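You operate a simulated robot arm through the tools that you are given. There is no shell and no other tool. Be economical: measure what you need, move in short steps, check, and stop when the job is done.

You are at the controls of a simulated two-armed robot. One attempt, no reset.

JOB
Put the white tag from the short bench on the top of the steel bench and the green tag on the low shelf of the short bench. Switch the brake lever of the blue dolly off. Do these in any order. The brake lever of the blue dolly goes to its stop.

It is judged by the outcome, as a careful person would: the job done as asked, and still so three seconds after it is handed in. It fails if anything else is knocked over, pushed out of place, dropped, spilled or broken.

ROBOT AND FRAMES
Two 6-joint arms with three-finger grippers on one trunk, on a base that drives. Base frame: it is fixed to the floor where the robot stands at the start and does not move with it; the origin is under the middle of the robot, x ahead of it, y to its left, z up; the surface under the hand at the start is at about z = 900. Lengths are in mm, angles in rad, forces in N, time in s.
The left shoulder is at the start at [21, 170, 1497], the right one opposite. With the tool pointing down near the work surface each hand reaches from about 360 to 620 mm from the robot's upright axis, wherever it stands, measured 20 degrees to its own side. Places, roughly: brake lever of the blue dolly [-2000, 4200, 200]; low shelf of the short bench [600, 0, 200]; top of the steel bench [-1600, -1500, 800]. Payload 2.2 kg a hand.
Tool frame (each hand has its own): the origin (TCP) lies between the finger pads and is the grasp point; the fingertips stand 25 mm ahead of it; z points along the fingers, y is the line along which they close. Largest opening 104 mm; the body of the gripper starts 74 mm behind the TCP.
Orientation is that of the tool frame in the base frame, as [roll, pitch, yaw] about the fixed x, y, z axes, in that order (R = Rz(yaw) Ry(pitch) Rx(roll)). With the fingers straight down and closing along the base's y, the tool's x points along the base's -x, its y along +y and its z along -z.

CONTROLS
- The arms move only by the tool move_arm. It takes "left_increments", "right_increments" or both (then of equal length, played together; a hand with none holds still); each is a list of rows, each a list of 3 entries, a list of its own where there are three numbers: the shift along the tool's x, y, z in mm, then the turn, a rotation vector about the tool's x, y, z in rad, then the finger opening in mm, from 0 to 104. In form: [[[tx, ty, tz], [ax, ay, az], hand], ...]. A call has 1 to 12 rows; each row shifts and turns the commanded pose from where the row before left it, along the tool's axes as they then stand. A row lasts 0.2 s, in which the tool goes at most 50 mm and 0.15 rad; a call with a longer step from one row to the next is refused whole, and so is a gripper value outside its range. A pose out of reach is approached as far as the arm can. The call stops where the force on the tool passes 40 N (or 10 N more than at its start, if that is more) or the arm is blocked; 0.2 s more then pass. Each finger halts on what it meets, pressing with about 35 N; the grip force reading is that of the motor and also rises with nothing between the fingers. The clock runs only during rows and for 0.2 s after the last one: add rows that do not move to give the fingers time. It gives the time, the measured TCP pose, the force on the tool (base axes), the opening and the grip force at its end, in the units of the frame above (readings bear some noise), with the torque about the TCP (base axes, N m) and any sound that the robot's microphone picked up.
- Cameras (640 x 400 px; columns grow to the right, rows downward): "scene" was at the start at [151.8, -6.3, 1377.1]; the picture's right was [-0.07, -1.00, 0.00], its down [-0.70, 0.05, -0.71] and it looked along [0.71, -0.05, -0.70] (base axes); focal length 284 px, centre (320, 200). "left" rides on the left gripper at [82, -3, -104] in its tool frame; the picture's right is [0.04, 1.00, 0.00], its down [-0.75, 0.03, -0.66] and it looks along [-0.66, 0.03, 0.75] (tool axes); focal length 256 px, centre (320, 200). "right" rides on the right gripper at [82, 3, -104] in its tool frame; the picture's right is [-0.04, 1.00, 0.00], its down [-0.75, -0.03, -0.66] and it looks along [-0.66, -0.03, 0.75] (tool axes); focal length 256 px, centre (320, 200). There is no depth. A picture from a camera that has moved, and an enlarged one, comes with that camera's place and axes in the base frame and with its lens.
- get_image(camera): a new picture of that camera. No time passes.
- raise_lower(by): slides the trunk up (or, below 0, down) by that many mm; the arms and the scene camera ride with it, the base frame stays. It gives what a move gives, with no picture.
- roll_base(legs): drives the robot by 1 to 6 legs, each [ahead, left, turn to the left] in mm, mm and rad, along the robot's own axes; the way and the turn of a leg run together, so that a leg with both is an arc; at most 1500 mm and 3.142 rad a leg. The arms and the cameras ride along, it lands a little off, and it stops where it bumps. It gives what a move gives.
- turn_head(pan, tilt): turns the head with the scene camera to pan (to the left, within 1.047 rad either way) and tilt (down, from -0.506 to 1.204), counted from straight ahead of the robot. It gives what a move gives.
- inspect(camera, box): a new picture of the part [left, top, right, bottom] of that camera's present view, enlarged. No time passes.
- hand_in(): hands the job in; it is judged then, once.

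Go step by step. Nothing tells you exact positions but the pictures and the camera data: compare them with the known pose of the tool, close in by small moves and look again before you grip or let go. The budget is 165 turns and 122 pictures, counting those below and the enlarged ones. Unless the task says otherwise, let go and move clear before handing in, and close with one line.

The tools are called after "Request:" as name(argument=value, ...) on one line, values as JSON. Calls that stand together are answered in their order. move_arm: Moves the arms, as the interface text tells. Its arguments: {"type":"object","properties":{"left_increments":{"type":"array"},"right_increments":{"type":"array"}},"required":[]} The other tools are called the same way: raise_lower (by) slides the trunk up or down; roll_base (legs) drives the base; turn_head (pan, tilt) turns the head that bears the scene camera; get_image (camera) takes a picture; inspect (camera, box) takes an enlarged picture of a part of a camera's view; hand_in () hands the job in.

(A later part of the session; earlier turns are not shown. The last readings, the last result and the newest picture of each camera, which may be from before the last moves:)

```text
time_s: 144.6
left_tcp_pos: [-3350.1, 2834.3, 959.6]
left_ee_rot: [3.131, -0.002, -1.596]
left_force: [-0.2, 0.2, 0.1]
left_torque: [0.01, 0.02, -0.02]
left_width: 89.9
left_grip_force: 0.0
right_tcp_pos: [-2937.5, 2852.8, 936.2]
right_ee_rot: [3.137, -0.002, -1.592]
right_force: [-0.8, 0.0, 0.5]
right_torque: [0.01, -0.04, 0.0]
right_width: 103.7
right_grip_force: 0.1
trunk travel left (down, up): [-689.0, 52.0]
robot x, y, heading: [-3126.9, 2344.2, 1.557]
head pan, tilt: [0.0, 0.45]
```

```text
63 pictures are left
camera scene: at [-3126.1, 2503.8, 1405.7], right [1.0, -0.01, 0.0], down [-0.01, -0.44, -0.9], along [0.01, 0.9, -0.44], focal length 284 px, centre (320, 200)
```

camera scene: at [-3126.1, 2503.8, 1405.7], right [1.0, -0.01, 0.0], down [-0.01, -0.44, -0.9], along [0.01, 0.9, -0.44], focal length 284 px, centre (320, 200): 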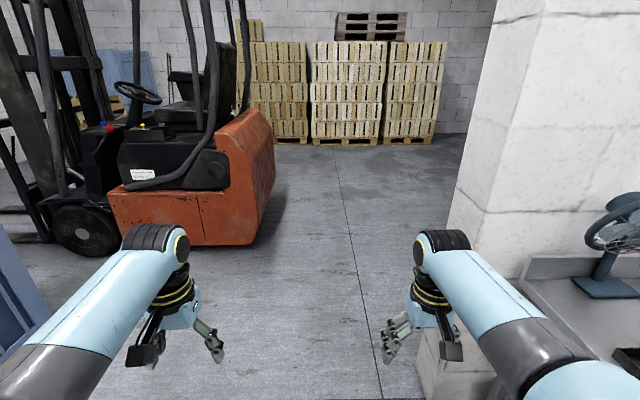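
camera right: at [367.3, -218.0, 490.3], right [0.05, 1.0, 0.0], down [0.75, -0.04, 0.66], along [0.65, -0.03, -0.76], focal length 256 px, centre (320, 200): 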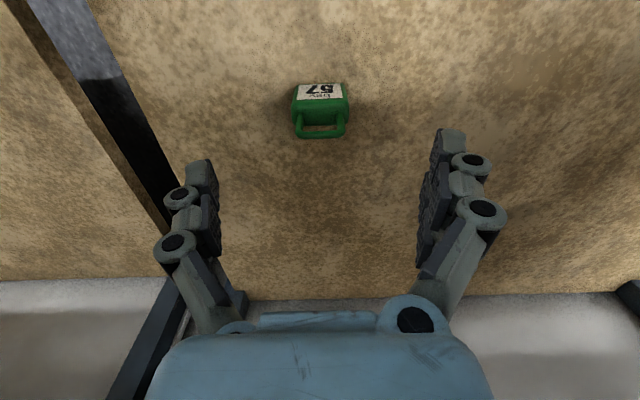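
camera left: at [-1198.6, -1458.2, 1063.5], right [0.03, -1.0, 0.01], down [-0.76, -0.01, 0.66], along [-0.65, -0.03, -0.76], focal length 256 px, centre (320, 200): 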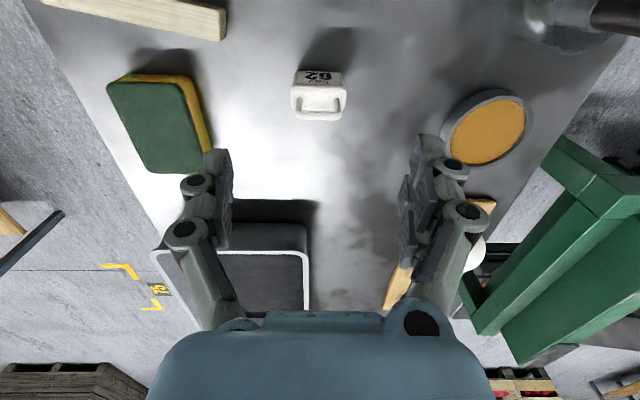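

The gap between wall end (x≈-2600, y 3300–3560) and forklift (x<-3520) is wide enough. I'll go ahead at x≈-3110 to y≈4100 in checked stages.

Request:
roll_base(legs=[[900, 0, 0]])

Request:
turn_head(pan=-1.0, tilt=0.5)

Request:
get_image(camera="scene")

```text
time_s: 149.3
left_tcp_pos: [-3345.5, 3732.2, 959.8]
left_ee_rot: [3.131, -0.002, -1.589]
left_force: [0.3, -0.4, 0.1]
left_torque: [-0.02, 0.0, -0.01]
left_width: 89.9
left_grip_force: 0.1
right_tcp_pos: [-2933.2, 3751.3, 936.3]
right_ee_rot: [3.139, 0.0, -1.585]
right_force: [0.2, -0.1, -0.1]
right_torque: [-0.05, 0.0, 0.01]
right_width: 103.9
right_grip_force: 0.1
trunk travel left (down, up): [-689.0, 52.0]
robot x, y, heading: [-3118.1, 3243.6, 1.566]
head pan, tilt: [0.0, 0.45]
```

```text
time_s: 150.6
left_tcp_pos: [-3346.0, 3732.6, 959.8]
left_ee_rot: [3.132, -0.002, -1.588]
left_force: [-0.5, 0.5, -0.3]
left_torque: [0.01, 0.0, -0.01]
left_width: 90.0
left_grip_force: 0.1
right_tcp_pos: [-2932.9, 3752.1, 935.9]
right_ee_rot: [3.138, -0.002, -1.587]
right_force: [0.8, -0.1, 0.2]
right_torque: [0.0, -0.03, -0.01]
right_width: 104.0
right_grip_force: 0.0
trunk travel left (down, up): [-689.0, 52.0]
robot x, y, heading: [-3119.4, 3236.9, 1.562]
head pan, tilt: [-1.0, 0.499]
```

```text
62 pictures are left
camera scene: at [-3042.3, 3359.1, 1401.2], right [0.54, -0.84, 0.0], down [-0.4, -0.26, -0.88], along [0.74, 0.47, -0.48], focal length 284 px, centre (320, 200)
```

scene: 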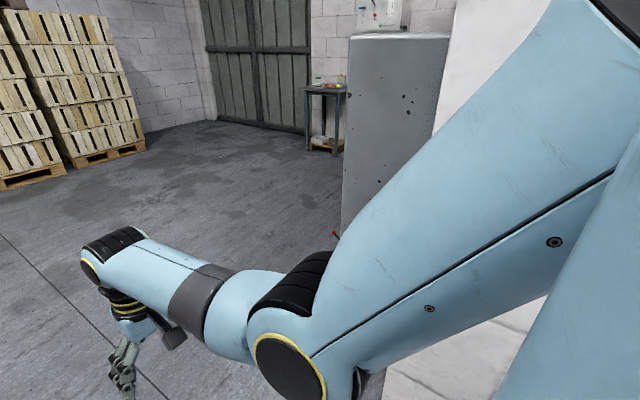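

There's something red low down near where the dolly should be, hidden by the arm. Continuing ahead 750.

Request:
roll_base(legs=[[750, 0, 0]])

Request:
get_image(camera="scene")

```text
time_s: 154.6
left_tcp_pos: [-3342.4, 4468.0, 958.9]
left_ee_rot: [3.131, -0.002, -1.588]
left_force: [-0.6, 0.8, -0.5]
left_torque: [-0.02, -0.01, 0.0]
left_width: 89.8
left_grip_force: 0.1
right_tcp_pos: [-2927.7, 4488.6, 937.2]
right_ee_rot: [3.139, -0.001, -1.585]
right_force: [-0.3, -0.3, 0.3]
right_torque: [0.01, -0.03, 0.01]
right_width: 104.3
right_grip_force: 0.0
trunk travel left (down, up): [-689.0, 52.0]
robot x, y, heading: [-3113.1, 3976.6, 1.567]
head pan, tilt: [-1.0, 0.499]
```

```text
61 pictures are left
camera scene: at [-3038.0, 4095.7, 1401.2], right [0.54, -0.84, 0.0], down [-0.4, -0.26, -0.88], along [0.74, 0.47, -0.48], focal length 284 px, centre (320, 200)
```

scene: 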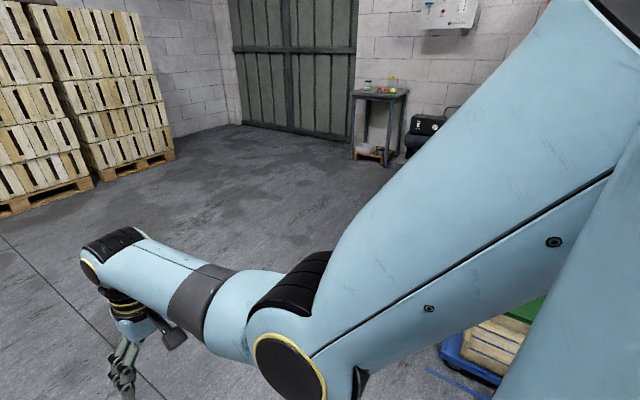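

The blue dolly is to the right. Distances to wall and forklift corners are ~660 mm, so I'll turn right in place and look.

Request:
roll_base(legs=[[0, 0, -1.45]])

Request:
turn_head(pan=0, tilt=0.6)

Request:
get_image(camera="scene")

```text
time_s: 158.5
left_tcp_pos: [-2657.5, 4266.2, 957.9]
left_ee_rot: [3.131, -0.001, -3.03]
left_force: [0.3, 0.2, 0.3]
left_torque: [0.02, -0.02, -0.02]
left_width: 89.7
left_grip_force: 0.0
right_tcp_pos: [-2583.0, 3858.5, 935.2]
right_ee_rot: [3.137, -0.002, -3.024]
right_force: [0.7, -0.1, -0.2]
right_torque: [-0.01, 0.01, 0.01]
right_width: 103.9
right_grip_force: 0.1
trunk travel left (down, up): [-689.0, 52.0]
robot x, y, heading: [-3116.6, 3979.6, 0.126]
head pan, tilt: [-1.0, 0.499]
```

```text
time_s: 159.8
left_tcp_pos: [-2657.7, 4265.4, 959.1]
left_ee_rot: [3.132, -0.002, -3.026]
left_force: [-0.7, 0.6, 0.4]
left_torque: [0.0, 0.01, 0.0]
left_width: 89.9
left_grip_force: 0.1
right_tcp_pos: [-2583.9, 3859.0, 936.0]
right_ee_rot: [3.141, -0.002, -3.024]
right_force: [0.1, -0.6, 0.4]
right_torque: [-0.02, 0.01, -0.01]
right_width: 104.1
right_grip_force: 0.0
trunk travel left (down, up): [-689.0, 52.0]
robot x, y, heading: [-3110.7, 3980.2, 0.125]
head pan, tilt: [0.0, 0.6]
```

```text
60 pictures are left
camera scene: at [-2957.5, 3995.9, 1392.1], right [0.12, -0.99, 0.0], down [-0.56, -0.07, -0.82], along [0.82, 0.1, -0.57], focal length 284 px, centre (320, 200)
```

scene: 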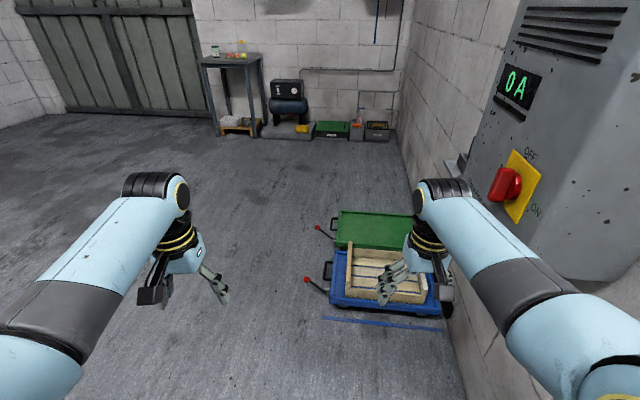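

There's a blue dolly with a crate and a green one behind it, each with a red-knobbed lever at its left. I'll zoom in on the levers.

Request:
inspect(camera="scene", box=[270, 200, 430, 340])

```text
2.86 times, centred on (350, 270) of scene
camera zoom: at [-2957.5, 3995.9, 1392.1], right [0.12, -0.99, 0.0], down [-0.56, -0.07, -0.82], along [0.82, 0.1, -0.57], focal length 811 px, centre (234, 0)
```

zoom: 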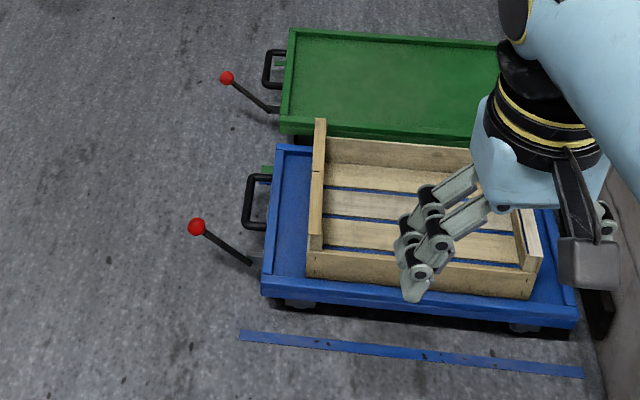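

The lever's knob is near [-1975, 4185, 200], pivot near [-2000, 4080]. I need its markings; I'll drive closer, lining up with y≈4270 facing +x, away from the electrical cabinet.

Request:
roll_base(legs=[[0, 280, 0], [0, 0, -0.12], [300, 0, 0]])

Request:
turn_head(pan=0, tilt=0.8)

Request:
get_image(camera="scene")

```text
time_s: 163.9
left_tcp_pos: [-2360.9, 4482.7, 958.8]
left_ee_rot: [3.131, -0.003, 3.134]
left_force: [0.9, -0.2, 0.0]
left_torque: [0.02, 0.04, 0.0]
left_width: 90.1
left_grip_force: 0.0
right_tcp_pos: [-2336.1, 4069.0, 934.2]
right_ee_rot: [3.139, -0.004, 3.136]
right_force: [0.6, 0.8, 0.7]
right_torque: [0.0, 0.02, -0.02]
right_width: 104.1
right_grip_force: 0.1
trunk travel left (down, up): [-689.0, 52.0]
robot x, y, heading: [-2851.2, 4248.7, 0.002]
head pan, tilt: [0.0, 0.6]
```

```text
time_s: 164.6
left_tcp_pos: [-2361.0, 4481.4, 958.9]
left_ee_rot: [3.13, -0.002, 3.134]
left_force: [0.1, 0.1, -0.1]
left_torque: [0.0, -0.04, 0.03]
left_width: 89.6
left_grip_force: 0.0
right_tcp_pos: [-2335.9, 4069.1, 936.9]
right_ee_rot: [3.139, -0.003, 3.137]
right_force: [-0.2, -0.1, -0.3]
right_torque: [-0.03, -0.02, -0.02]
right_width: 104.0
right_grip_force: 0.0
trunk travel left (down, up): [-689.0, 52.0]
robot x, y, heading: [-2850.7, 4249.3, 0.0]
head pan, tilt: [0.0, 0.799]
```

```text
58 pictures are left
camera scene: at [-2699.3, 4250.8, 1375.3], right [0.0, -1.0, 0.0], down [-0.72, 0.0, -0.7], along [0.7, 0.0, -0.72], focal length 284 px, centre (320, 200)
```

scene: 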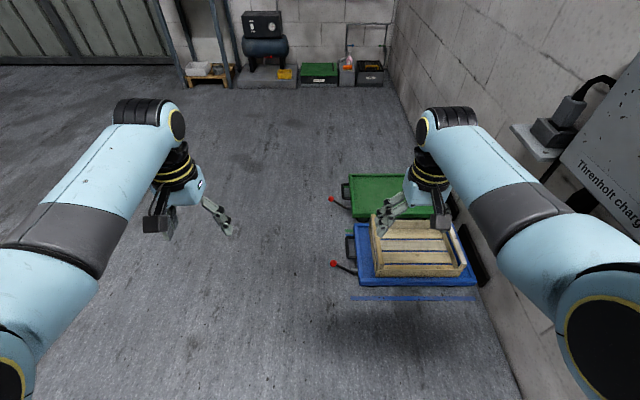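

Request:
inspect(camera="scene", box=[315, 220, 395, 300])

```text
5.00 times, centred on (355, 260) of scene
camera zoom: at [-2699.3, 4250.8, 1375.3], right [0.0, -1.0, 0.0], down [-0.72, 0.0, -0.7], along [0.7, 0.0, -0.72], focal length 1419 px, centre (145, -100)
```

zoom: 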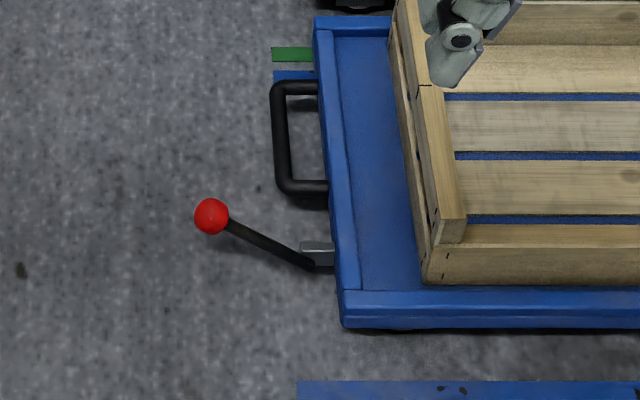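

From two views the lever lies in the y–z plane: pivot ≈[-1957, 4082, 88], knob ≈[-1961, 4187, 182], now sloping 42° upward. I'll go around to face the dolly's end (looking -y) to read any marking.

Request:
roll_base(legs=[[0, 500, 0], [350, 0, 0], [0, 0, -1.571]])

Request:
turn_head(pan=0.7, tilt=0.8)

Request:
get_image(camera="scene")

```text
time_s: 173.3
left_tcp_pos: [-2276.0, 4256.3, 959.4]
left_ee_rot: [3.131, -0.001, 1.543]
left_force: [-0.5, -0.3, 0.0]
left_torque: [-0.04, 0.01, 0.0]
left_width: 90.0
left_grip_force: 0.1
right_tcp_pos: [-2688.8, 4241.1, 936.2]
right_ee_rot: [3.141, -0.001, 1.546]
right_force: [0.1, -0.2, -0.2]
right_torque: [0.02, 0.01, -0.04]
right_width: 104.2
right_grip_force: 0.1
trunk travel left (down, up): [-689.0, 52.0]
robot x, y, heading: [-2498.2, 4750.4, -1.587]
head pan, tilt: [0.0, 0.799]
```

```text
time_s: 174.4
left_tcp_pos: [-2274.8, 4256.7, 959.2]
left_ee_rot: [3.13, -0.001, 1.544]
left_force: [0.0, 0.1, 0.2]
left_torque: [-0.01, 0.01, 0.02]
left_width: 89.8
left_grip_force: 0.0
right_tcp_pos: [-2688.7, 4240.0, 936.0]
right_ee_rot: [3.14, -0.002, 1.545]
right_force: [0.5, 0.0, 0.5]
right_torque: [-0.03, -0.01, -0.03]
right_width: 103.9
right_grip_force: 0.1
trunk travel left (down, up): [-689.0, 52.0]
robot x, y, heading: [-2493.7, 4749.4, -1.585]
head pan, tilt: [0.7, 0.799]
```

```text
56 pictures are left
camera scene: at [-2446.9, 4615.5, 1375.3], right [-0.78, -0.63, 0.0], down [-0.45, 0.56, -0.7], along [0.44, -0.54, -0.72], focal length 284 px, centre (320, 200)
```

scene: 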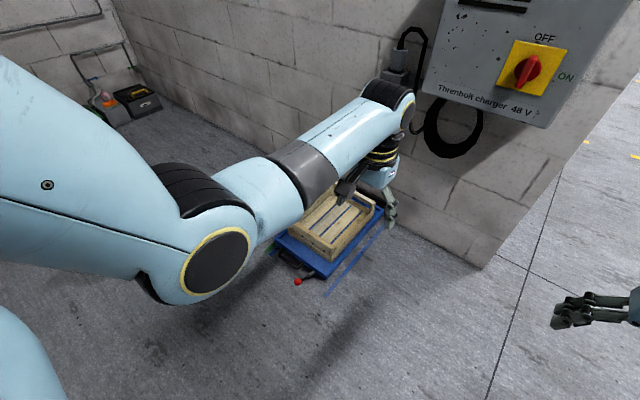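

Request:
inspect(camera="scene", box=[260, 230, 360, 300])

```text
5.71 times, centred on (310, 265) of scene
camera zoom: at [-2446.9, 4615.5, 1375.3], right [-0.78, -0.63, 0.0], down [-0.45, 0.56, -0.7], along [0.44, -0.54, -0.72], focal length 1622 px, centre (377, -171)
```

zoom: 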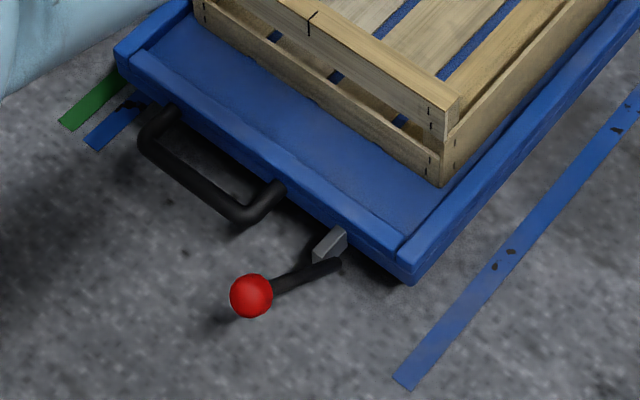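

No marking visible from above. I'll stand in front of the lever further back and lower the trunk for a flatter view of the dolly's end face.

Request:
roll_base(legs=[[0, 530, 0.014], [-200, 0, 0]])

Request:
raise_lower(by=-400)

Request:
turn_head(pan=0, tilt=0.75)

Request:
get_image(camera="scene")

```text
time_s: 178.7
left_tcp_pos: [-1729.2, 4455.3, 959.0]
left_ee_rot: [3.133, -0.001, 1.557]
left_force: [-0.5, 0.4, 0.6]
left_torque: [0.01, -0.01, -0.02]
left_width: 90.0
left_grip_force: 0.0
right_tcp_pos: [-2142.6, 4433.1, 936.0]
right_ee_rot: [3.139, -0.002, 1.561]
right_force: [1.0, 0.1, 0.4]
right_torque: [-0.06, 0.0, 0.01]
right_width: 103.9
right_grip_force: 0.1
trunk travel left (down, up): [-689.0, 52.0]
robot x, y, heading: [-1954.5, 4941.4, -1.574]
head pan, tilt: [0.7, 0.799]
```

```text
time_s: 182.5
left_tcp_pos: [-1729.0, 4453.6, 560.2]
left_ee_rot: [3.131, -0.004, 1.557]
left_force: [0.7, -0.9, -0.3]
left_torque: [-0.02, 0.01, -0.02]
left_width: 89.7
left_grip_force: 0.0
right_tcp_pos: [-2142.2, 4432.6, 536.1]
right_ee_rot: [3.14, -0.002, 1.559]
right_force: [-0.2, 0.2, 0.7]
right_torque: [0.01, 0.0, -0.03]
right_width: 103.9
right_grip_force: 0.1
trunk travel left (down, up): [-289.0, 452.0]
robot x, y, heading: [-1956.3, 4944.7, -1.574]
head pan, tilt: [0.7, 0.799]
```

```text
time_s: 183.6
left_tcp_pos: [-1729.2, 4454.5, 558.7]
left_ee_rot: [3.134, -0.004, 1.557]
left_force: [-0.5, 0.0, 0.8]
left_torque: [0.0, 0.02, 0.0]
left_width: 90.1
left_grip_force: 0.1
right_tcp_pos: [-2142.7, 4433.5, 536.3]
right_ee_rot: [3.14, -0.002, 1.56]
right_force: [-0.1, 0.7, 0.9]
right_torque: [0.02, 0.0, 0.01]
right_width: 104.0
right_grip_force: 0.0
trunk travel left (down, up): [-289.0, 452.0]
robot x, y, heading: [-1954.5, 4945.0, -1.571]
head pan, tilt: [0.0, 0.75]
```

```text
54 pictures are left
camera scene: at [-1957.7, 4780.2, 971.8], right [-1.0, 0.0, 0.0], down [0.0, 0.68, -0.73], along [0.0, -0.73, -0.68], focal length 284 px, centre (320, 200)
```

scene: 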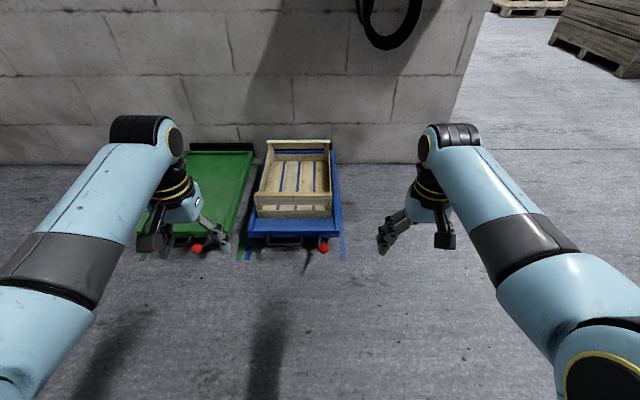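

Request:
inspect(camera="scene", box=[180, 205, 360, 285])

Request:
inspect(camera="scene", box=[290, 225, 350, 265])

```text
3.56 times, centred on (270, 245) of scene
camera zoom: at [-1957.7, 4780.2, 971.8], right [-1.0, 0.0, 0.0], down [0.0, 0.68, -0.73], along [0.0, -0.73, -0.68], focal length 1009 px, centre (498, 40)
```

zoom: 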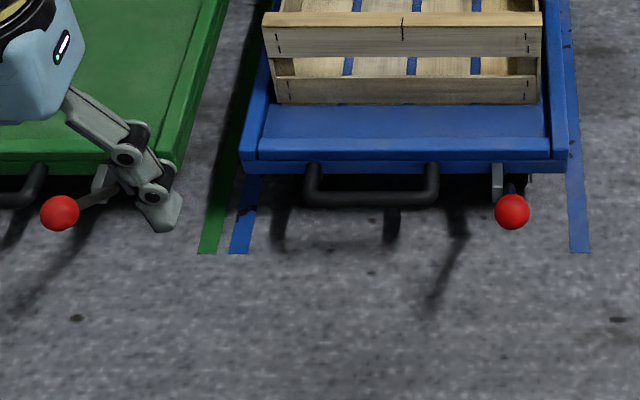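

```text
10.00 times, centred on (320, 245) of scene
camera zoom: at [-1957.7, 4780.2, 971.8], right [-1.0, 0.0, 0.0], down [0.0, 0.68, -0.73], along [0.0, -0.73, -0.68], focal length 2838 px, centre (320, -250)
```

zoom: 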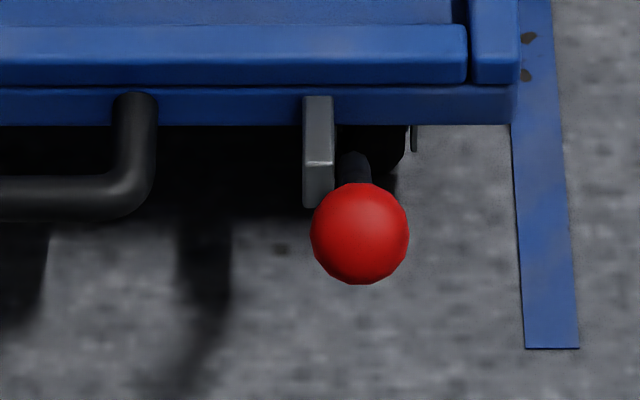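

No label so far. Lowering further for a flatter view.

Request:
raise_lower(by=-250)

Request:
turn_head(pan=0, tilt=0.5)

Request:
inspect(camera="scene", box=[180, 160, 400, 300])

```text
time_s: 186.2
left_tcp_pos: [-1728.1, 4453.8, 308.6]
left_ee_rot: [3.132, 0.0, 1.556]
left_force: [-0.5, 0.3, 0.1]
left_torque: [0.01, 0.0, 0.01]
left_width: 90.0
left_grip_force: 0.0
right_tcp_pos: [-2142.8, 4432.6, 287.9]
right_ee_rot: [3.141, -0.003, 1.56]
right_force: [0.3, -0.7, 0.0]
right_torque: [0.01, 0.0, 0.0]
right_width: 104.1
right_grip_force: 0.1
trunk travel left (down, up): [-39.0, 702.0]
robot x, y, heading: [-1957.6, 4945.2, -1.572]
head pan, tilt: [0.0, 0.75]
```

```text
time_s: 186.9
left_tcp_pos: [-1728.3, 4454.9, 309.3]
left_ee_rot: [3.132, -0.001, 1.558]
left_force: [0.7, -0.1, -0.1]
left_torque: [0.0, -0.01, -0.03]
left_width: 90.2
left_grip_force: 0.1
right_tcp_pos: [-2141.9, 4433.1, 285.3]
right_ee_rot: [3.139, -0.001, 1.559]
right_force: [-0.5, -0.3, -0.2]
right_torque: [-0.01, -0.02, -0.02]
right_width: 103.7
right_grip_force: 0.1
trunk travel left (down, up): [-39.0, 702.0]
robot x, y, heading: [-1957.0, 4944.9, -1.574]
head pan, tilt: [0.0, 0.499]
```

```text
2.86 times, centred on (290, 230) of scene
camera zoom: at [-1957.9, 4753.4, 737.9], right [-1.0, 0.0, 0.0], down [0.0, 0.48, -0.88], along [0.0, -0.88, -0.48], focal length 811 px, centre (406, 114)
```

zoom: 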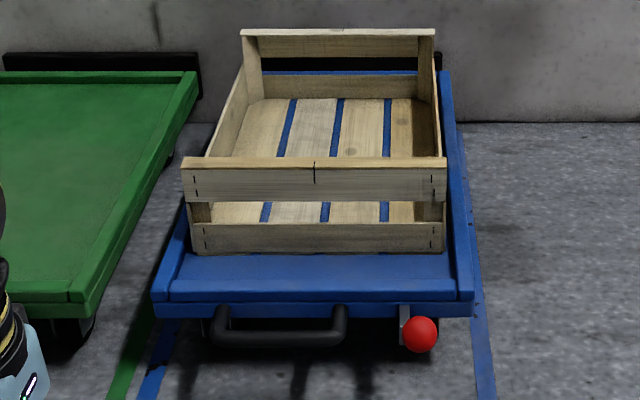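

Request:
inspect(camera="scene", box=[300, 255, 350, 295])

Request:
get_image(camera="right")

Request:
get_image(camera="left")

```text
10.00 times, centred on (325, 275) of scene
camera zoom: at [-1957.9, 4753.4, 737.9], right [-1.0, 0.0, 0.0], down [0.0, 0.48, -0.88], along [0.0, -0.88, -0.48], focal length 2838 px, centre (270, -550)
```

zoom: 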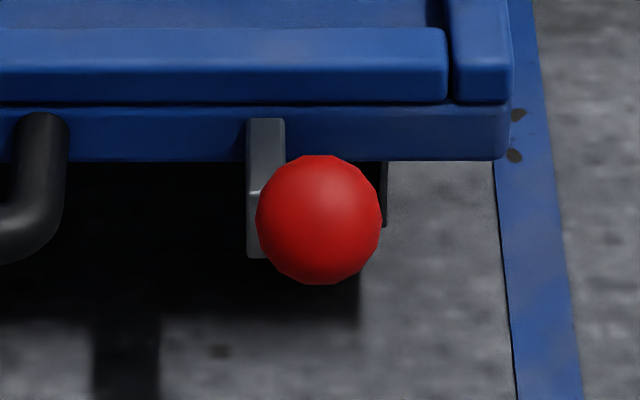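

```text
49 pictures are left
camera right: at [-2136.7, 4514.4, 389.9], right [1.0, -0.05, 0.0], down [-0.04, -0.75, 0.65], along [-0.03, -0.65, -0.76], focal length 256 px, centre (320, 200)
```

right: 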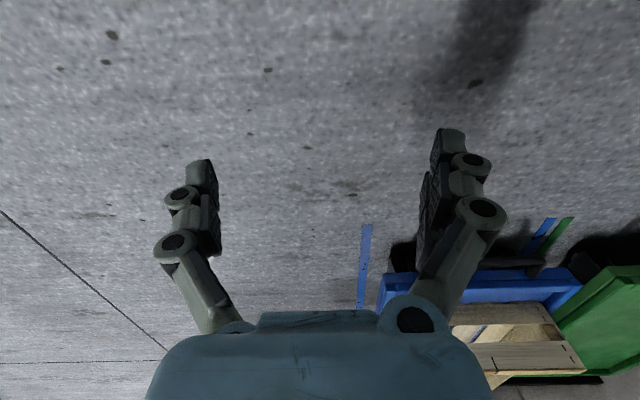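

```text
48 pictures are left
camera left: at [-1732.4, 4536.7, 412.9], right [1.0, 0.03, 0.01], down [0.01, -0.76, 0.66], along [0.02, -0.65, -0.76], focal length 256 px, centre (320, 200)
```

left: 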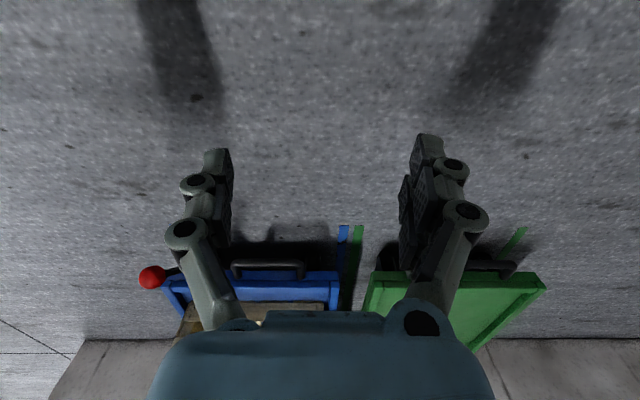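

There's no label; the lever swings vertically beside its bracket, and it presumably rests against one stop now. I'll line the left hand up with the knob: strafe right 232 mm, approach 200 mm and look.

Request:
roll_base(legs=[[0, -232, 0], [200, 0, 0]])

Request:
get_image(camera="left")

```text
time_s: 189.9
left_tcp_pos: [-1958.6, 4258.5, 308.1]
left_ee_rot: [3.131, -0.003, 1.562]
left_force: [0.5, 0.0, -0.1]
left_torque: [-0.04, 0.02, -0.05]
left_width: 89.8
left_grip_force: 0.0
right_tcp_pos: [-2372.5, 4233.7, 285.1]
right_ee_rot: [3.139, -0.002, 1.564]
right_force: [-0.7, -0.1, 0.5]
right_torque: [-0.03, -0.01, -0.04]
right_width: 104.0
right_grip_force: 0.0
trunk travel left (down, up): [-39.0, 702.0]
robot x, y, heading: [-2188.7, 4745.7, -1.573]
head pan, tilt: [0.0, 0.499]
```

```text
47 pictures are left
camera left: at [-1963.0, 4339.7, 412.9], right [1.0, 0.03, 0.01], down [0.02, -0.76, 0.66], along [0.03, -0.65, -0.76], focal length 256 px, centre (320, 200)
```

left: 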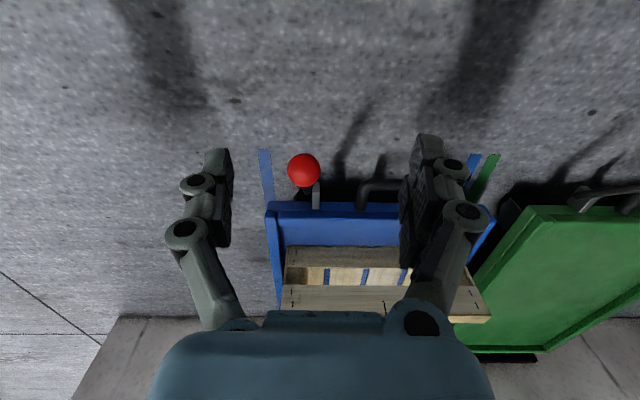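

Knob at ≈[-1971, 4184, 182]. I'll adjust the hand a little (back 36, sideways 12) and drive the base ahead 110.

Request:
move_arm(left_increments=[[[18, -6, 0], [0, 0, 0], 104], [[18, -6, 0], [0, 0, 0], 104], [[0, 0, 0], [0, 0, 0], 104]])

Request:
roll_base(legs=[[108, 0, 0]])

Request:
get_image(camera="left")

```text
time_s: 190.7
left_tcp_pos: [-1970.5, 4293.5, 309.8]
left_ee_rot: [3.13, -0.002, 1.56]
left_force: [-0.6, 0.1, -0.6]
left_torque: [-0.02, 0.01, -0.03]
left_width: 103.9
left_grip_force: 0.0
right_tcp_pos: [-2372.6, 4233.5, 285.7]
right_ee_rot: [3.141, -0.002, 1.563]
right_force: [-0.8, 0.0, -0.1]
right_torque: [0.01, -0.04, -0.04]
right_width: 104.0
right_grip_force: 0.0
trunk travel left (down, up): [-39.0, 702.0]
robot x, y, heading: [-2188.3, 4742.6, -1.575]
head pan, tilt: [0.0, 0.499]
```

```text
time_s: 191.9
left_tcp_pos: [-1969.6, 4186.5, 309.5]
left_ee_rot: [3.13, 0.0, 1.563]
left_force: [-0.1, 0.0, -0.3]
left_torque: [0.03, 0.02, 0.0]
left_width: 103.8
left_grip_force: 0.1
right_tcp_pos: [-2371.5, 4125.3, 286.0]
right_ee_rot: [3.139, -0.002, 1.566]
right_force: [0.1, 0.2, -0.1]
right_torque: [-0.01, -0.02, 0.0]
right_width: 103.8
right_grip_force: 0.0
trunk travel left (down, up): [-39.0, 702.0]
robot x, y, heading: [-2188.6, 4638.1, -1.569]
head pan, tilt: [0.0, 0.499]
```

```text
46 pictures are left
camera left: at [-1973.7, 4267.7, 413.6], right [1.0, 0.03, 0.01], down [0.02, -0.76, 0.66], along [0.03, -0.65, -0.76], focal length 256 px, centre (320, 200)
```

left: 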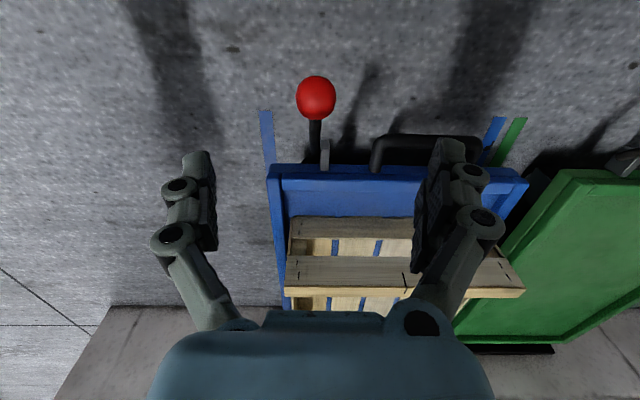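

Knob is ≈[-1972, 4192, 190]. Descending around it with a 70 mm opening.

Request:
move_arm(left_increments=[[[3, -2, 20], [0, 0, 0], 75], [[2, 0, 25], [0, 0, 0], 75], [[0, 0, 25], [0, 0, 0], 75], [[0, 0, 25], [0, 0, 0], 75], [[0, 0, 20], [0, 0, 0], 75], [[0, 0, 0], [0, 0, 0], 75]])

Request:
get_image(camera="left")

```text
time_s: 193.3
left_tcp_pos: [-1971.6, 4189.8, 193.9]
left_ee_rot: [3.132, -0.002, 1.559]
left_force: [0.7, -0.8, -1.0]
left_torque: [0.02, 0.01, -0.03]
left_width: 74.7
left_grip_force: 0.1
right_tcp_pos: [-2370.8, 4125.4, 286.4]
right_ee_rot: [3.14, -0.001, 1.564]
right_force: [-0.4, 0.2, 0.2]
right_torque: [-0.03, 0.02, 0.0]
right_width: 104.1
right_grip_force: 0.1
trunk travel left (down, up): [-39.0, 702.0]
robot x, y, heading: [-2190.4, 4641.1, -1.569]
head pan, tilt: [0.0, 0.499]
```

```text
45 pictures are left
camera left: at [-1975.0, 4272.3, 298.1], right [1.0, 0.03, 0.01], down [0.02, -0.76, 0.66], along [0.03, -0.65, -0.76], focal length 256 px, centre (320, 200)
```

left: 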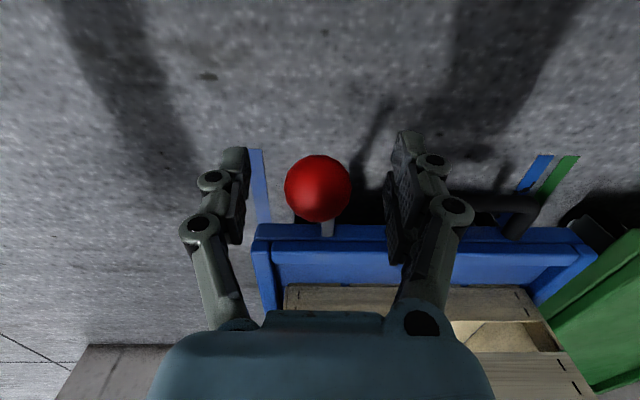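

The knob sits right at the TCP (row 188, col 318). Closing on it.

Request:
move_arm(left_increments=[[[0, 0, 0], [0, 0, 0], 50], [[0, 0, 0], [0, 0, 0], 25], [[0, 0, 0], [0, 0, 0], 25], [[0, 0, 0], [0, 0, 0], 25], [[0, 0, 0], [0, 0, 0], 25]])

Request:
get_image(camera="left")

```text
time_s: 194.5
left_tcp_pos: [-1971.5, 4191.0, 194.3]
left_ee_rot: [3.132, -0.001, 1.561]
left_force: [-7.4, 0.0, -0.9]
left_torque: [0.02, -0.02, 0.02]
left_width: 29.2
left_grip_force: 2.8
right_tcp_pos: [-2372.8, 4125.8, 285.5]
right_ee_rot: [3.14, -0.002, 1.565]
right_force: [0.1, -0.2, 0.1]
right_torque: [0.0, -0.02, 0.03]
right_width: 104.0
right_grip_force: 0.1
trunk travel left (down, up): [-39.0, 702.0]
robot x, y, heading: [-2187.8, 4638.0, -1.568]
head pan, tilt: [0.0, 0.499]
```

```text
44 pictures are left
camera left: at [-1975.6, 4272.3, 298.3], right [1.0, 0.03, 0.01], down [0.02, -0.76, 0.65], along [0.03, -0.65, -0.76], focal length 256 px, centre (320, 200)
```

left: 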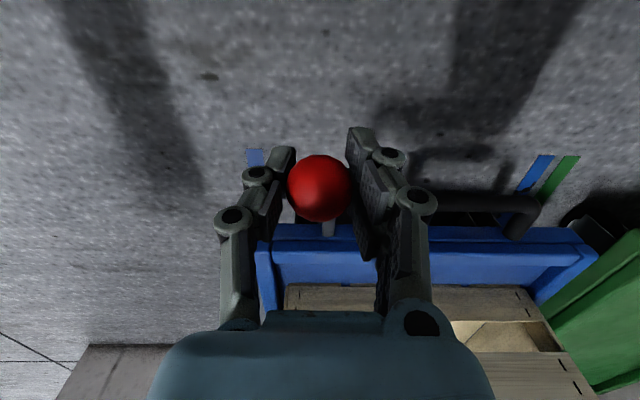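

One finger touched first; give the fingers time to settle, shifting slightly with the force.

Request:
move_arm(left_increments=[[[0, -1, 0], [0, 0, 0], 20], [[0, -1, 0], [0, 0, 0], 20], [[0, 0, 0], [0, 0, 0], 20], [[0, 0, 0], [0, 0, 0], 20]])

Request:
get_image(camera="left")

```text
time_s: 195.5
left_tcp_pos: [-1972.0, 4190.7, 193.2]
left_ee_rot: [3.13, -0.005, 1.562]
left_force: [4.9, -2.2, -0.1]
left_torque: [0.71, -0.37, 0.17]
left_width: 26.6
left_grip_force: 34.9
right_tcp_pos: [-2370.9, 4126.3, 285.2]
right_ee_rot: [3.141, -0.005, 1.567]
right_force: [-0.7, -1.2, 0.2]
right_torque: [-0.03, 0.01, 0.0]
right_width: 103.8
right_grip_force: 0.0
trunk travel left (down, up): [-39.0, 702.0]
robot x, y, heading: [-2191.2, 4639.2, -1.565]
head pan, tilt: [0.0, 0.499]
```

```text
43 pictures are left
camera left: at [-1975.4, 4272.8, 297.8], right [1.0, 0.03, 0.01], down [0.02, -0.76, 0.65], along [0.03, -0.65, -0.76], focal length 256 px, centre (320, 200)
```

left: 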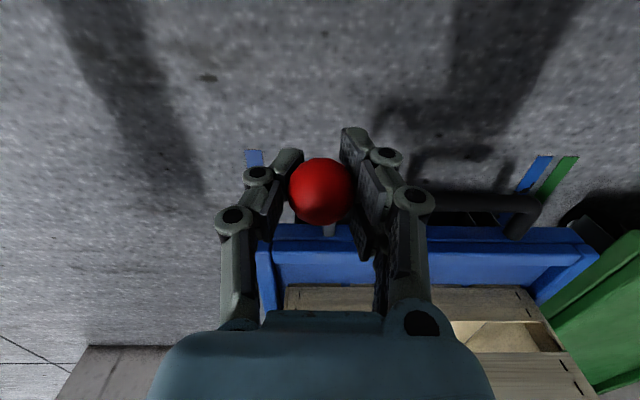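

Gripped on the knob (35 N). I'll probe gently along the arc: first a few mm downward, watching the force.

Request:
move_arm(left_increments=[[[1.5, 0, 1.5], [0, 0, 0], 20], [[1.5, 0, 1.5], [0, 0, 0], 20], [[1.3, 0, 1.5], [0, 0, 0], 20], [[0, 0, 0], [0, 0, 0], 20]])

Request:
get_image(camera="left")

```text
time_s: 196.5
left_tcp_pos: [-1972.8, 4194.8, 189.5]
left_ee_rot: [3.132, -0.005, 1.561]
left_force: [6.4, -5.9, -0.1]
left_torque: [-0.1, -0.57, 0.41]
left_width: 27.4
left_grip_force: 34.7
right_tcp_pos: [-2371.2, 4126.4, 285.2]
right_ee_rot: [3.14, -0.003, 1.565]
right_force: [-0.1, -0.1, 0.6]
right_torque: [-0.03, -0.02, 0.0]
right_width: 104.2
right_grip_force: 0.2
trunk travel left (down, up): [-39.0, 702.0]
robot x, y, heading: [-2188.8, 4640.3, -1.569]
head pan, tilt: [0.0, 0.499]
```

```text
42 pictures are left
camera left: at [-1977.3, 4277.0, 293.4], right [1.0, 0.03, 0.01], down [0.02, -0.76, 0.65], along [0.03, -0.65, -0.76], focal length 256 px, centre (320, 200)
```

left: 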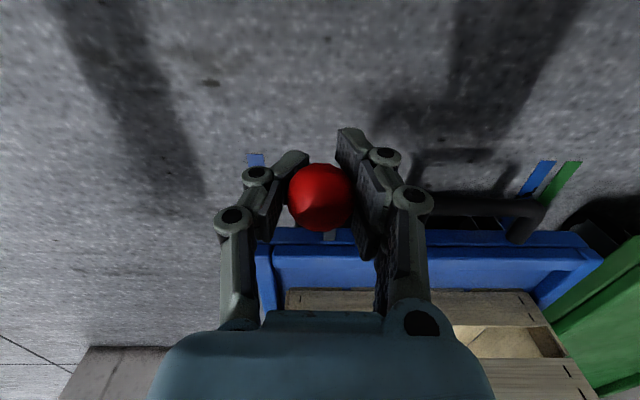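

The knob seems to stay put while the hand slid slightly, suggesting it's against the lower stop. I'll return and probe upward along the arc.

Request:
move_arm(left_increments=[[[-4.3, 0, -4.5], [0, 0, 0], 20], [[-2, 0, -2.2], [0, 0, 0], 20], [[-2, 0, -2.2], [0, 0, 0], 20], [[-2, 0, -2], [0, 0, 0], 20], [[0, 0, 0], [0, 0, 0], 20]])

Request:
get_image(camera="left")

```text
time_s: 197.7
left_tcp_pos: [-1973.6, 4184.7, 200.7]
left_ee_rot: [3.135, -0.001, 1.563]
left_force: [-7.8, 0.8, -2.0]
left_torque: [-0.04, -0.05, 0.0]
left_width: 27.8
left_grip_force: 3.1
right_tcp_pos: [-2372.9, 4125.7, 285.6]
right_ee_rot: [3.14, -0.001, 1.566]
right_force: [0.2, -0.1, 0.3]
right_torque: [-0.02, -0.03, -0.01]
right_width: 103.8
right_grip_force: 0.0
trunk travel left (down, up): [-39.0, 702.0]
robot x, y, heading: [-2189.0, 4637.8, -1.563]
head pan, tilt: [0.0, 0.499]
```

```text
41 pictures are left
camera left: at [-1977.8, 4266.5, 304.8], right [1.0, 0.03, 0.01], down [0.02, -0.75, 0.66], along [0.03, -0.66, -0.76], focal length 256 px, centre (320, 200)
```

left: 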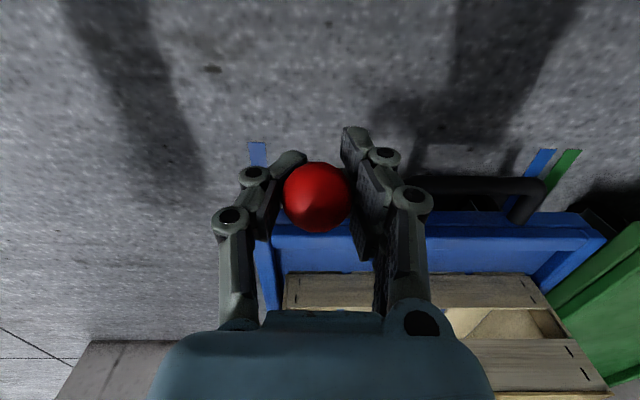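

The knob moved with the hand upward (≈10 mm), while the downward probe is less certain. I'll check with the head camera for the lever angle and the grip.

Request:
turn_head(pan=0.45, tilt=0.75)

Request:
get_image(camera="scene")

```text
time_s: 198.6
left_tcp_pos: [-1975.1, 4184.4, 200.0]
left_ee_rot: [3.135, -0.002, 1.563]
left_force: [-9.6, -0.5, -1.5]
left_torque: [-0.13, -0.06, 0.01]
left_width: 28.5
left_grip_force: 3.3
right_tcp_pos: [-2371.8, 4126.0, 285.8]
right_ee_rot: [3.139, 0.0, 1.566]
right_force: [-0.5, 0.1, 0.1]
right_torque: [0.02, 0.0, 0.0]
right_width: 104.0
right_grip_force: 0.1
trunk travel left (down, up): [-39.0, 702.0]
robot x, y, heading: [-2191.0, 4639.7, -1.566]
head pan, tilt: [0.45, 0.75]
```

```text
40 pictures are left
camera scene: at [-2153.2, 4463.6, 716.0], right [-0.9, -0.44, 0.0], down [-0.3, 0.61, -0.73], along [0.32, -0.66, -0.68], focal length 284 px, centre (320, 200)
```

scene: 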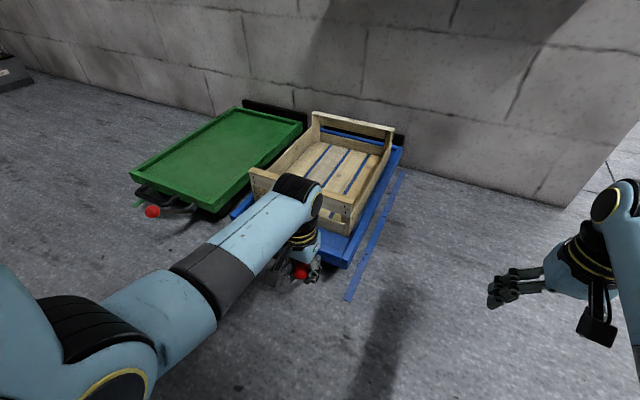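

Request:
inspect(camera="scene", box=[255, 220, 355, 300])

Request:
inspect(camera="left", box=[230, 120, 410, 240])

```text
5.00 times, centred on (305, 260) of scene
camera zoom: at [-2153.2, 4463.6, 716.0], right [-0.9, -0.44, 0.0], down [-0.3, 0.61, -0.73], along [0.32, -0.66, -0.68], focal length 1419 px, centre (395, -100)
```

zoom: 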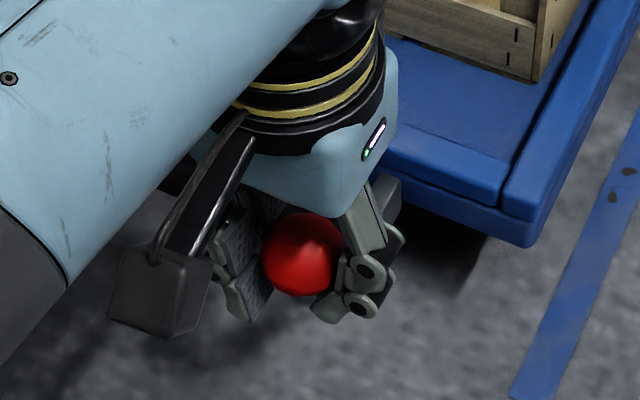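

```text
3.33 times, centred on (320, 180) of left
camera zoom: at [-1977.1, 4266.8, 304.5], right [1.0, 0.03, 0.01], down [0.02, -0.76, 0.66], along [0.03, -0.65, -0.76], focal length 853 px, centre (320, 267)
```

zoom: 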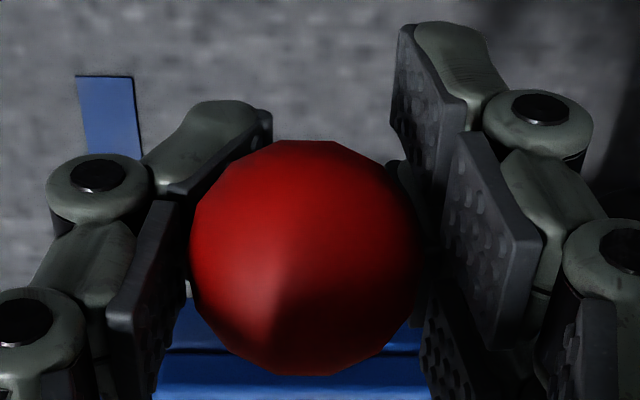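

The lever follows upward freely and resisted downward, so it started on its lower stop; OFF is the upper stop. I'll recentre the grip and raise it along the arc about the pivot (radius ≈150).

Request:
move_arm(left_increments=[[[0, -1.5, 0], [0, 0, 0], 15], [[-4, 0, -4], [0, 0, 0], 15], [[-7, 0, -6], [0, 0, 0], 15], [[-7, 0, -5], [0, 0, 0], 15], [[-7, 0, -4], [0, 0, 0], 15], [[0, 0, 0], [0, 0, 0], 15]])

Request:
get_image(camera="left")

```text
time_s: 200.0
left_tcp_pos: [-1974.4, 4159.9, 220.2]
left_ee_rot: [3.132, -0.006, 1.561]
left_force: [0.5, -0.2, -15.5]
left_torque: [1.02, -0.25, 0.28]
left_width: 23.8
left_grip_force: 34.5
right_tcp_pos: [-2372.2, 4125.8, 285.1]
right_ee_rot: [3.14, -0.005, 1.565]
right_force: [1.1, -0.7, 0.1]
right_torque: [-0.01, -0.01, -0.02]
right_width: 103.8
right_grip_force: 0.1
trunk travel left (down, up): [-39.0, 702.0]
robot x, y, heading: [-2188.7, 4635.0, -1.564]
head pan, tilt: [0.45, 0.75]
```

```text
37 pictures are left
camera left: at [-1978.8, 4241.9, 323.4], right [1.0, 0.03, 0.01], down [0.02, -0.76, 0.65], along [0.03, -0.65, -0.76], focal length 256 px, centre (320, 200)
```

left: 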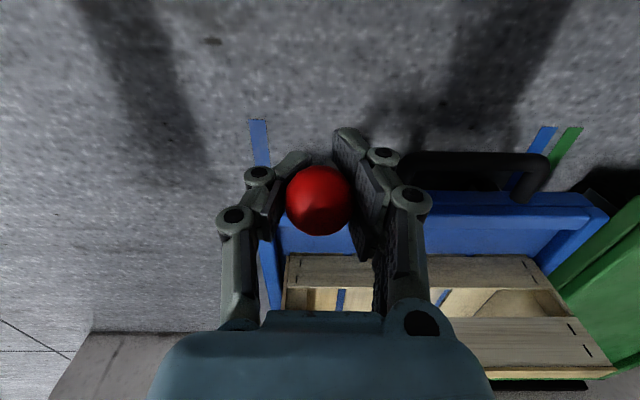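

The knob follows; the pads sit ~6 mm below its centre. I'll raise the hand slightly and continue along the arc.

Request:
move_arm(left_increments=[[[0, 0, -5], [0, 0, 0], 15], [[-6, 0, -3.5], [0, 0, 0], 15], [[-6, 0, -3], [0, 0, 0], 15], [[-6, 0, -2.5], [0, 0, 0], 15], [[0, 0, 0], [0, 0, 0], 15]])

Request:
get_image(camera="left")

```text
time_s: 201.2
left_tcp_pos: [-1974.0, 4140.5, 232.3]
left_ee_rot: [3.133, -0.004, 1.563]
left_force: [0.9, -0.5, -14.9]
left_torque: [0.88, -0.29, 0.22]
left_width: 23.7
left_grip_force: 34.9
right_tcp_pos: [-2371.8, 4125.3, 286.0]
right_ee_rot: [-3.141, -0.003, 1.566]
right_force: [0.0, -1.1, -0.4]
right_torque: [0.02, 0.02, -0.05]
right_width: 104.1
right_grip_force: 0.0
trunk travel left (down, up): [-39.0, 702.0]
robot x, y, heading: [-2188.6, 4633.8, -1.567]
head pan, tilt: [0.45, 0.75]
```

```text
36 pictures are left
camera left: at [-1978.6, 4222.9, 336.7], right [1.0, 0.03, 0.01], down [0.02, -0.76, 0.65], along [0.03, -0.65, -0.76], focal length 256 px, centre (320, 200)
```

left: 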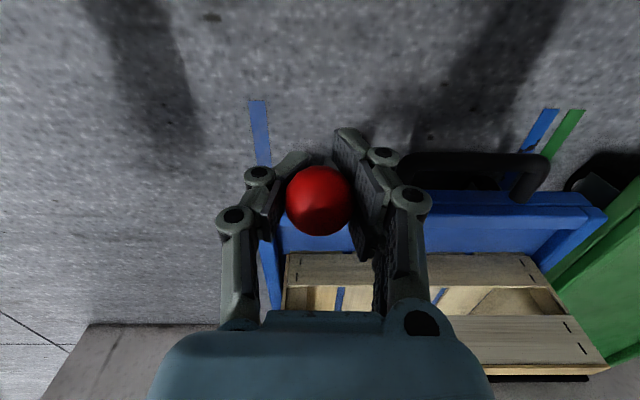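

Careful: the floor tape shifted in the image as expected, but the dolly did not, so the dolly may have moved with the hand. I'll compare with the earlier head view before anything else.

Request:
get_image(camera="scene")

Request:
inspect(camera="scene", box=[255, 220, 355, 300])

```text
35 pictures are left
camera scene: at [-2152.8, 4463.0, 715.7], right [-0.9, -0.44, 0.0], down [-0.3, 0.61, -0.73], along [0.32, -0.66, -0.68], focal length 284 px, centre (320, 200)
```

scene: 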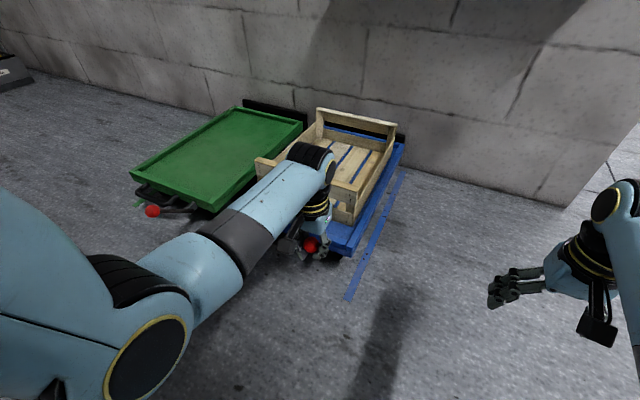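

```text
5.00 times, centred on (305, 260) of scene
camera zoom: at [-2152.8, 4463.0, 715.7], right [-0.9, -0.44, 0.0], down [-0.3, 0.61, -0.73], along [0.32, -0.66, -0.68], focal length 1419 px, centre (395, -100)
```

zoom: 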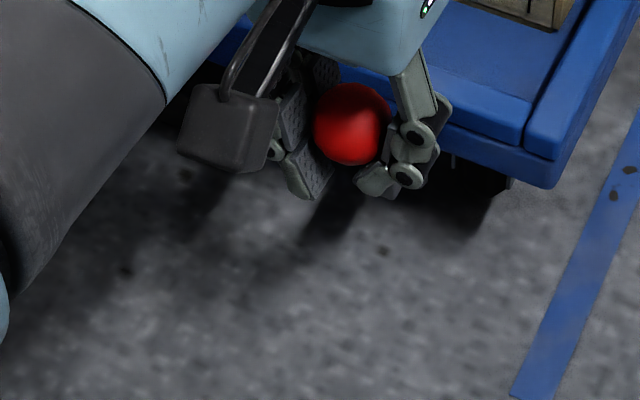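

The dolly's near end appears lifted ~14 mm and rolled ~27 mm toward the wall: the lever reached a stop and I carried the light dolly along. I'll set it back: lower first until the −15 N load vanishes.

Request:
move_arm(left_increments=[[[0, 0, 4], [0, 0, 0], 15], [[0, 0, 4], [0, 0, 0], 15], [[0, 0, 3], [0, 0, 0], 15], [[0, 0, 0], [0, 0, 0], 15]])

Request:
inspect(camera="scene", box=[255, 220, 355, 300])

```text
time_s: 202.2
left_tcp_pos: [-1974.1, 4141.2, 220.9]
left_ee_rot: [3.133, -0.003, 1.562]
left_force: [0.9, -0.2, -15.6]
left_torque: [0.9, -0.27, 0.26]
left_width: 23.8
left_grip_force: 34.7
right_tcp_pos: [-2370.8, 4126.2, 285.6]
right_ee_rot: [-3.141, -0.004, 1.567]
right_force: [-0.3, -0.6, 0.3]
right_torque: [0.02, 0.01, -0.03]
right_width: 103.8
right_grip_force: 0.1
trunk travel left (down, up): [-39.0, 702.0]
robot x, y, heading: [-2190.5, 4636.6, -1.567]
head pan, tilt: [0.45, 0.75]
```

```text
5.00 times, centred on (305, 260) of scene
camera zoom: at [-2152.8, 4463.1, 715.7], right [-0.9, -0.44, 0.0], down [-0.3, 0.61, -0.73], along [0.32, -0.66, -0.68], focal length 1419 px, centre (395, -100)
```

zoom: 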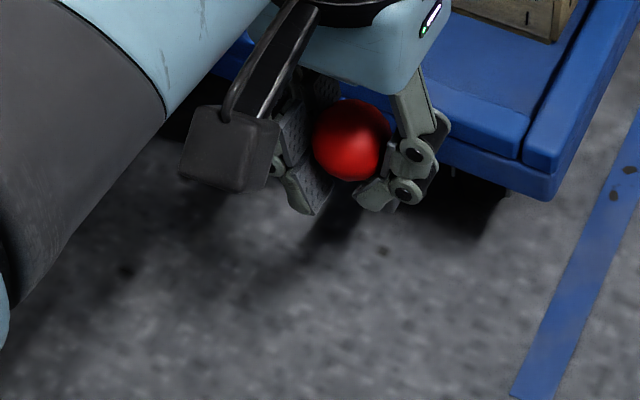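

Still carrying the load; lowering more.

Request:
move_arm(left_increments=[[[0, 0, 4], [0, 0, 0], 15], [[0, 0, 3], [0, 0, 0], 15], [[0, 0, 0], [0, 0, 0], 15]])

Request:
move_arm(left_increments=[[[0, 0, 3], [0, 0, 0], 15], [[0, 0, 2], [0, 0, 0], 15], [[0, 0, 0], [0, 0, 0], 15]])

Request:
inspect(camera="scene", box=[255, 220, 355, 300])

```text
time_s: 203.0
left_tcp_pos: [-1975.0, 4141.7, 214.9]
left_ee_rot: [3.133, -0.003, 1.562]
left_force: [0.6, 0.0, -15.8]
left_torque: [0.99, -0.31, 0.2]
left_width: 23.7
left_grip_force: 34.7
right_tcp_pos: [-2372.2, 4125.6, 285.7]
right_ee_rot: [3.141, -0.005, 1.565]
right_force: [0.4, 1.4, 0.7]
right_torque: [0.01, -0.01, 0.0]
right_width: 104.0
right_grip_force: 0.1
trunk travel left (down, up): [-39.0, 702.0]
robot x, y, heading: [-2188.9, 4641.4, -1.569]
head pan, tilt: [0.45, 0.75]
```

```text
time_s: 203.8
left_tcp_pos: [-1974.8, 4140.1, 213.3]
left_ee_rot: [3.131, 0.005, 1.562]
left_force: [-1.8, 5.8, 12.5]
left_torque: [-0.23, -0.31, 0.21]
left_width: 22.9
left_grip_force: 35.1
right_tcp_pos: [-2371.7, 4126.5, 287.1]
right_ee_rot: [3.141, -0.001, 1.565]
right_force: [1.1, -0.3, 1.2]
right_torque: [0.02, -0.01, 0.0]
right_width: 103.8
right_grip_force: 0.1
trunk travel left (down, up): [-39.0, 702.0]
robot x, y, heading: [-2186.8, 4636.9, -1.568]
head pan, tilt: [0.45, 0.75]
```

```text
5.00 times, centred on (305, 260) of scene
camera zoom: at [-2153.4, 4464.4, 716.4], right [-0.9, -0.44, 0.0], down [-0.3, 0.61, -0.73], along [0.32, -0.66, -0.68], focal length 1419 px, centre (395, -100)
```

zoom: 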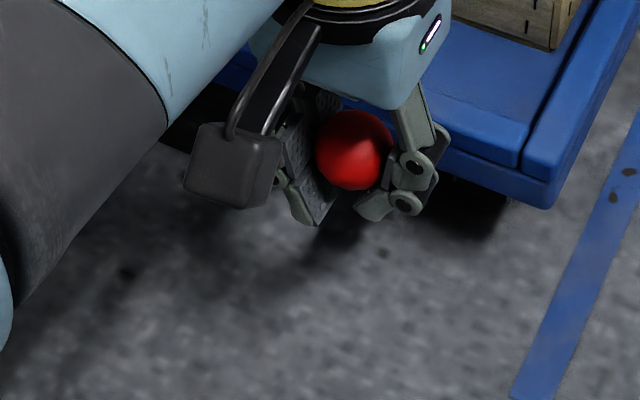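

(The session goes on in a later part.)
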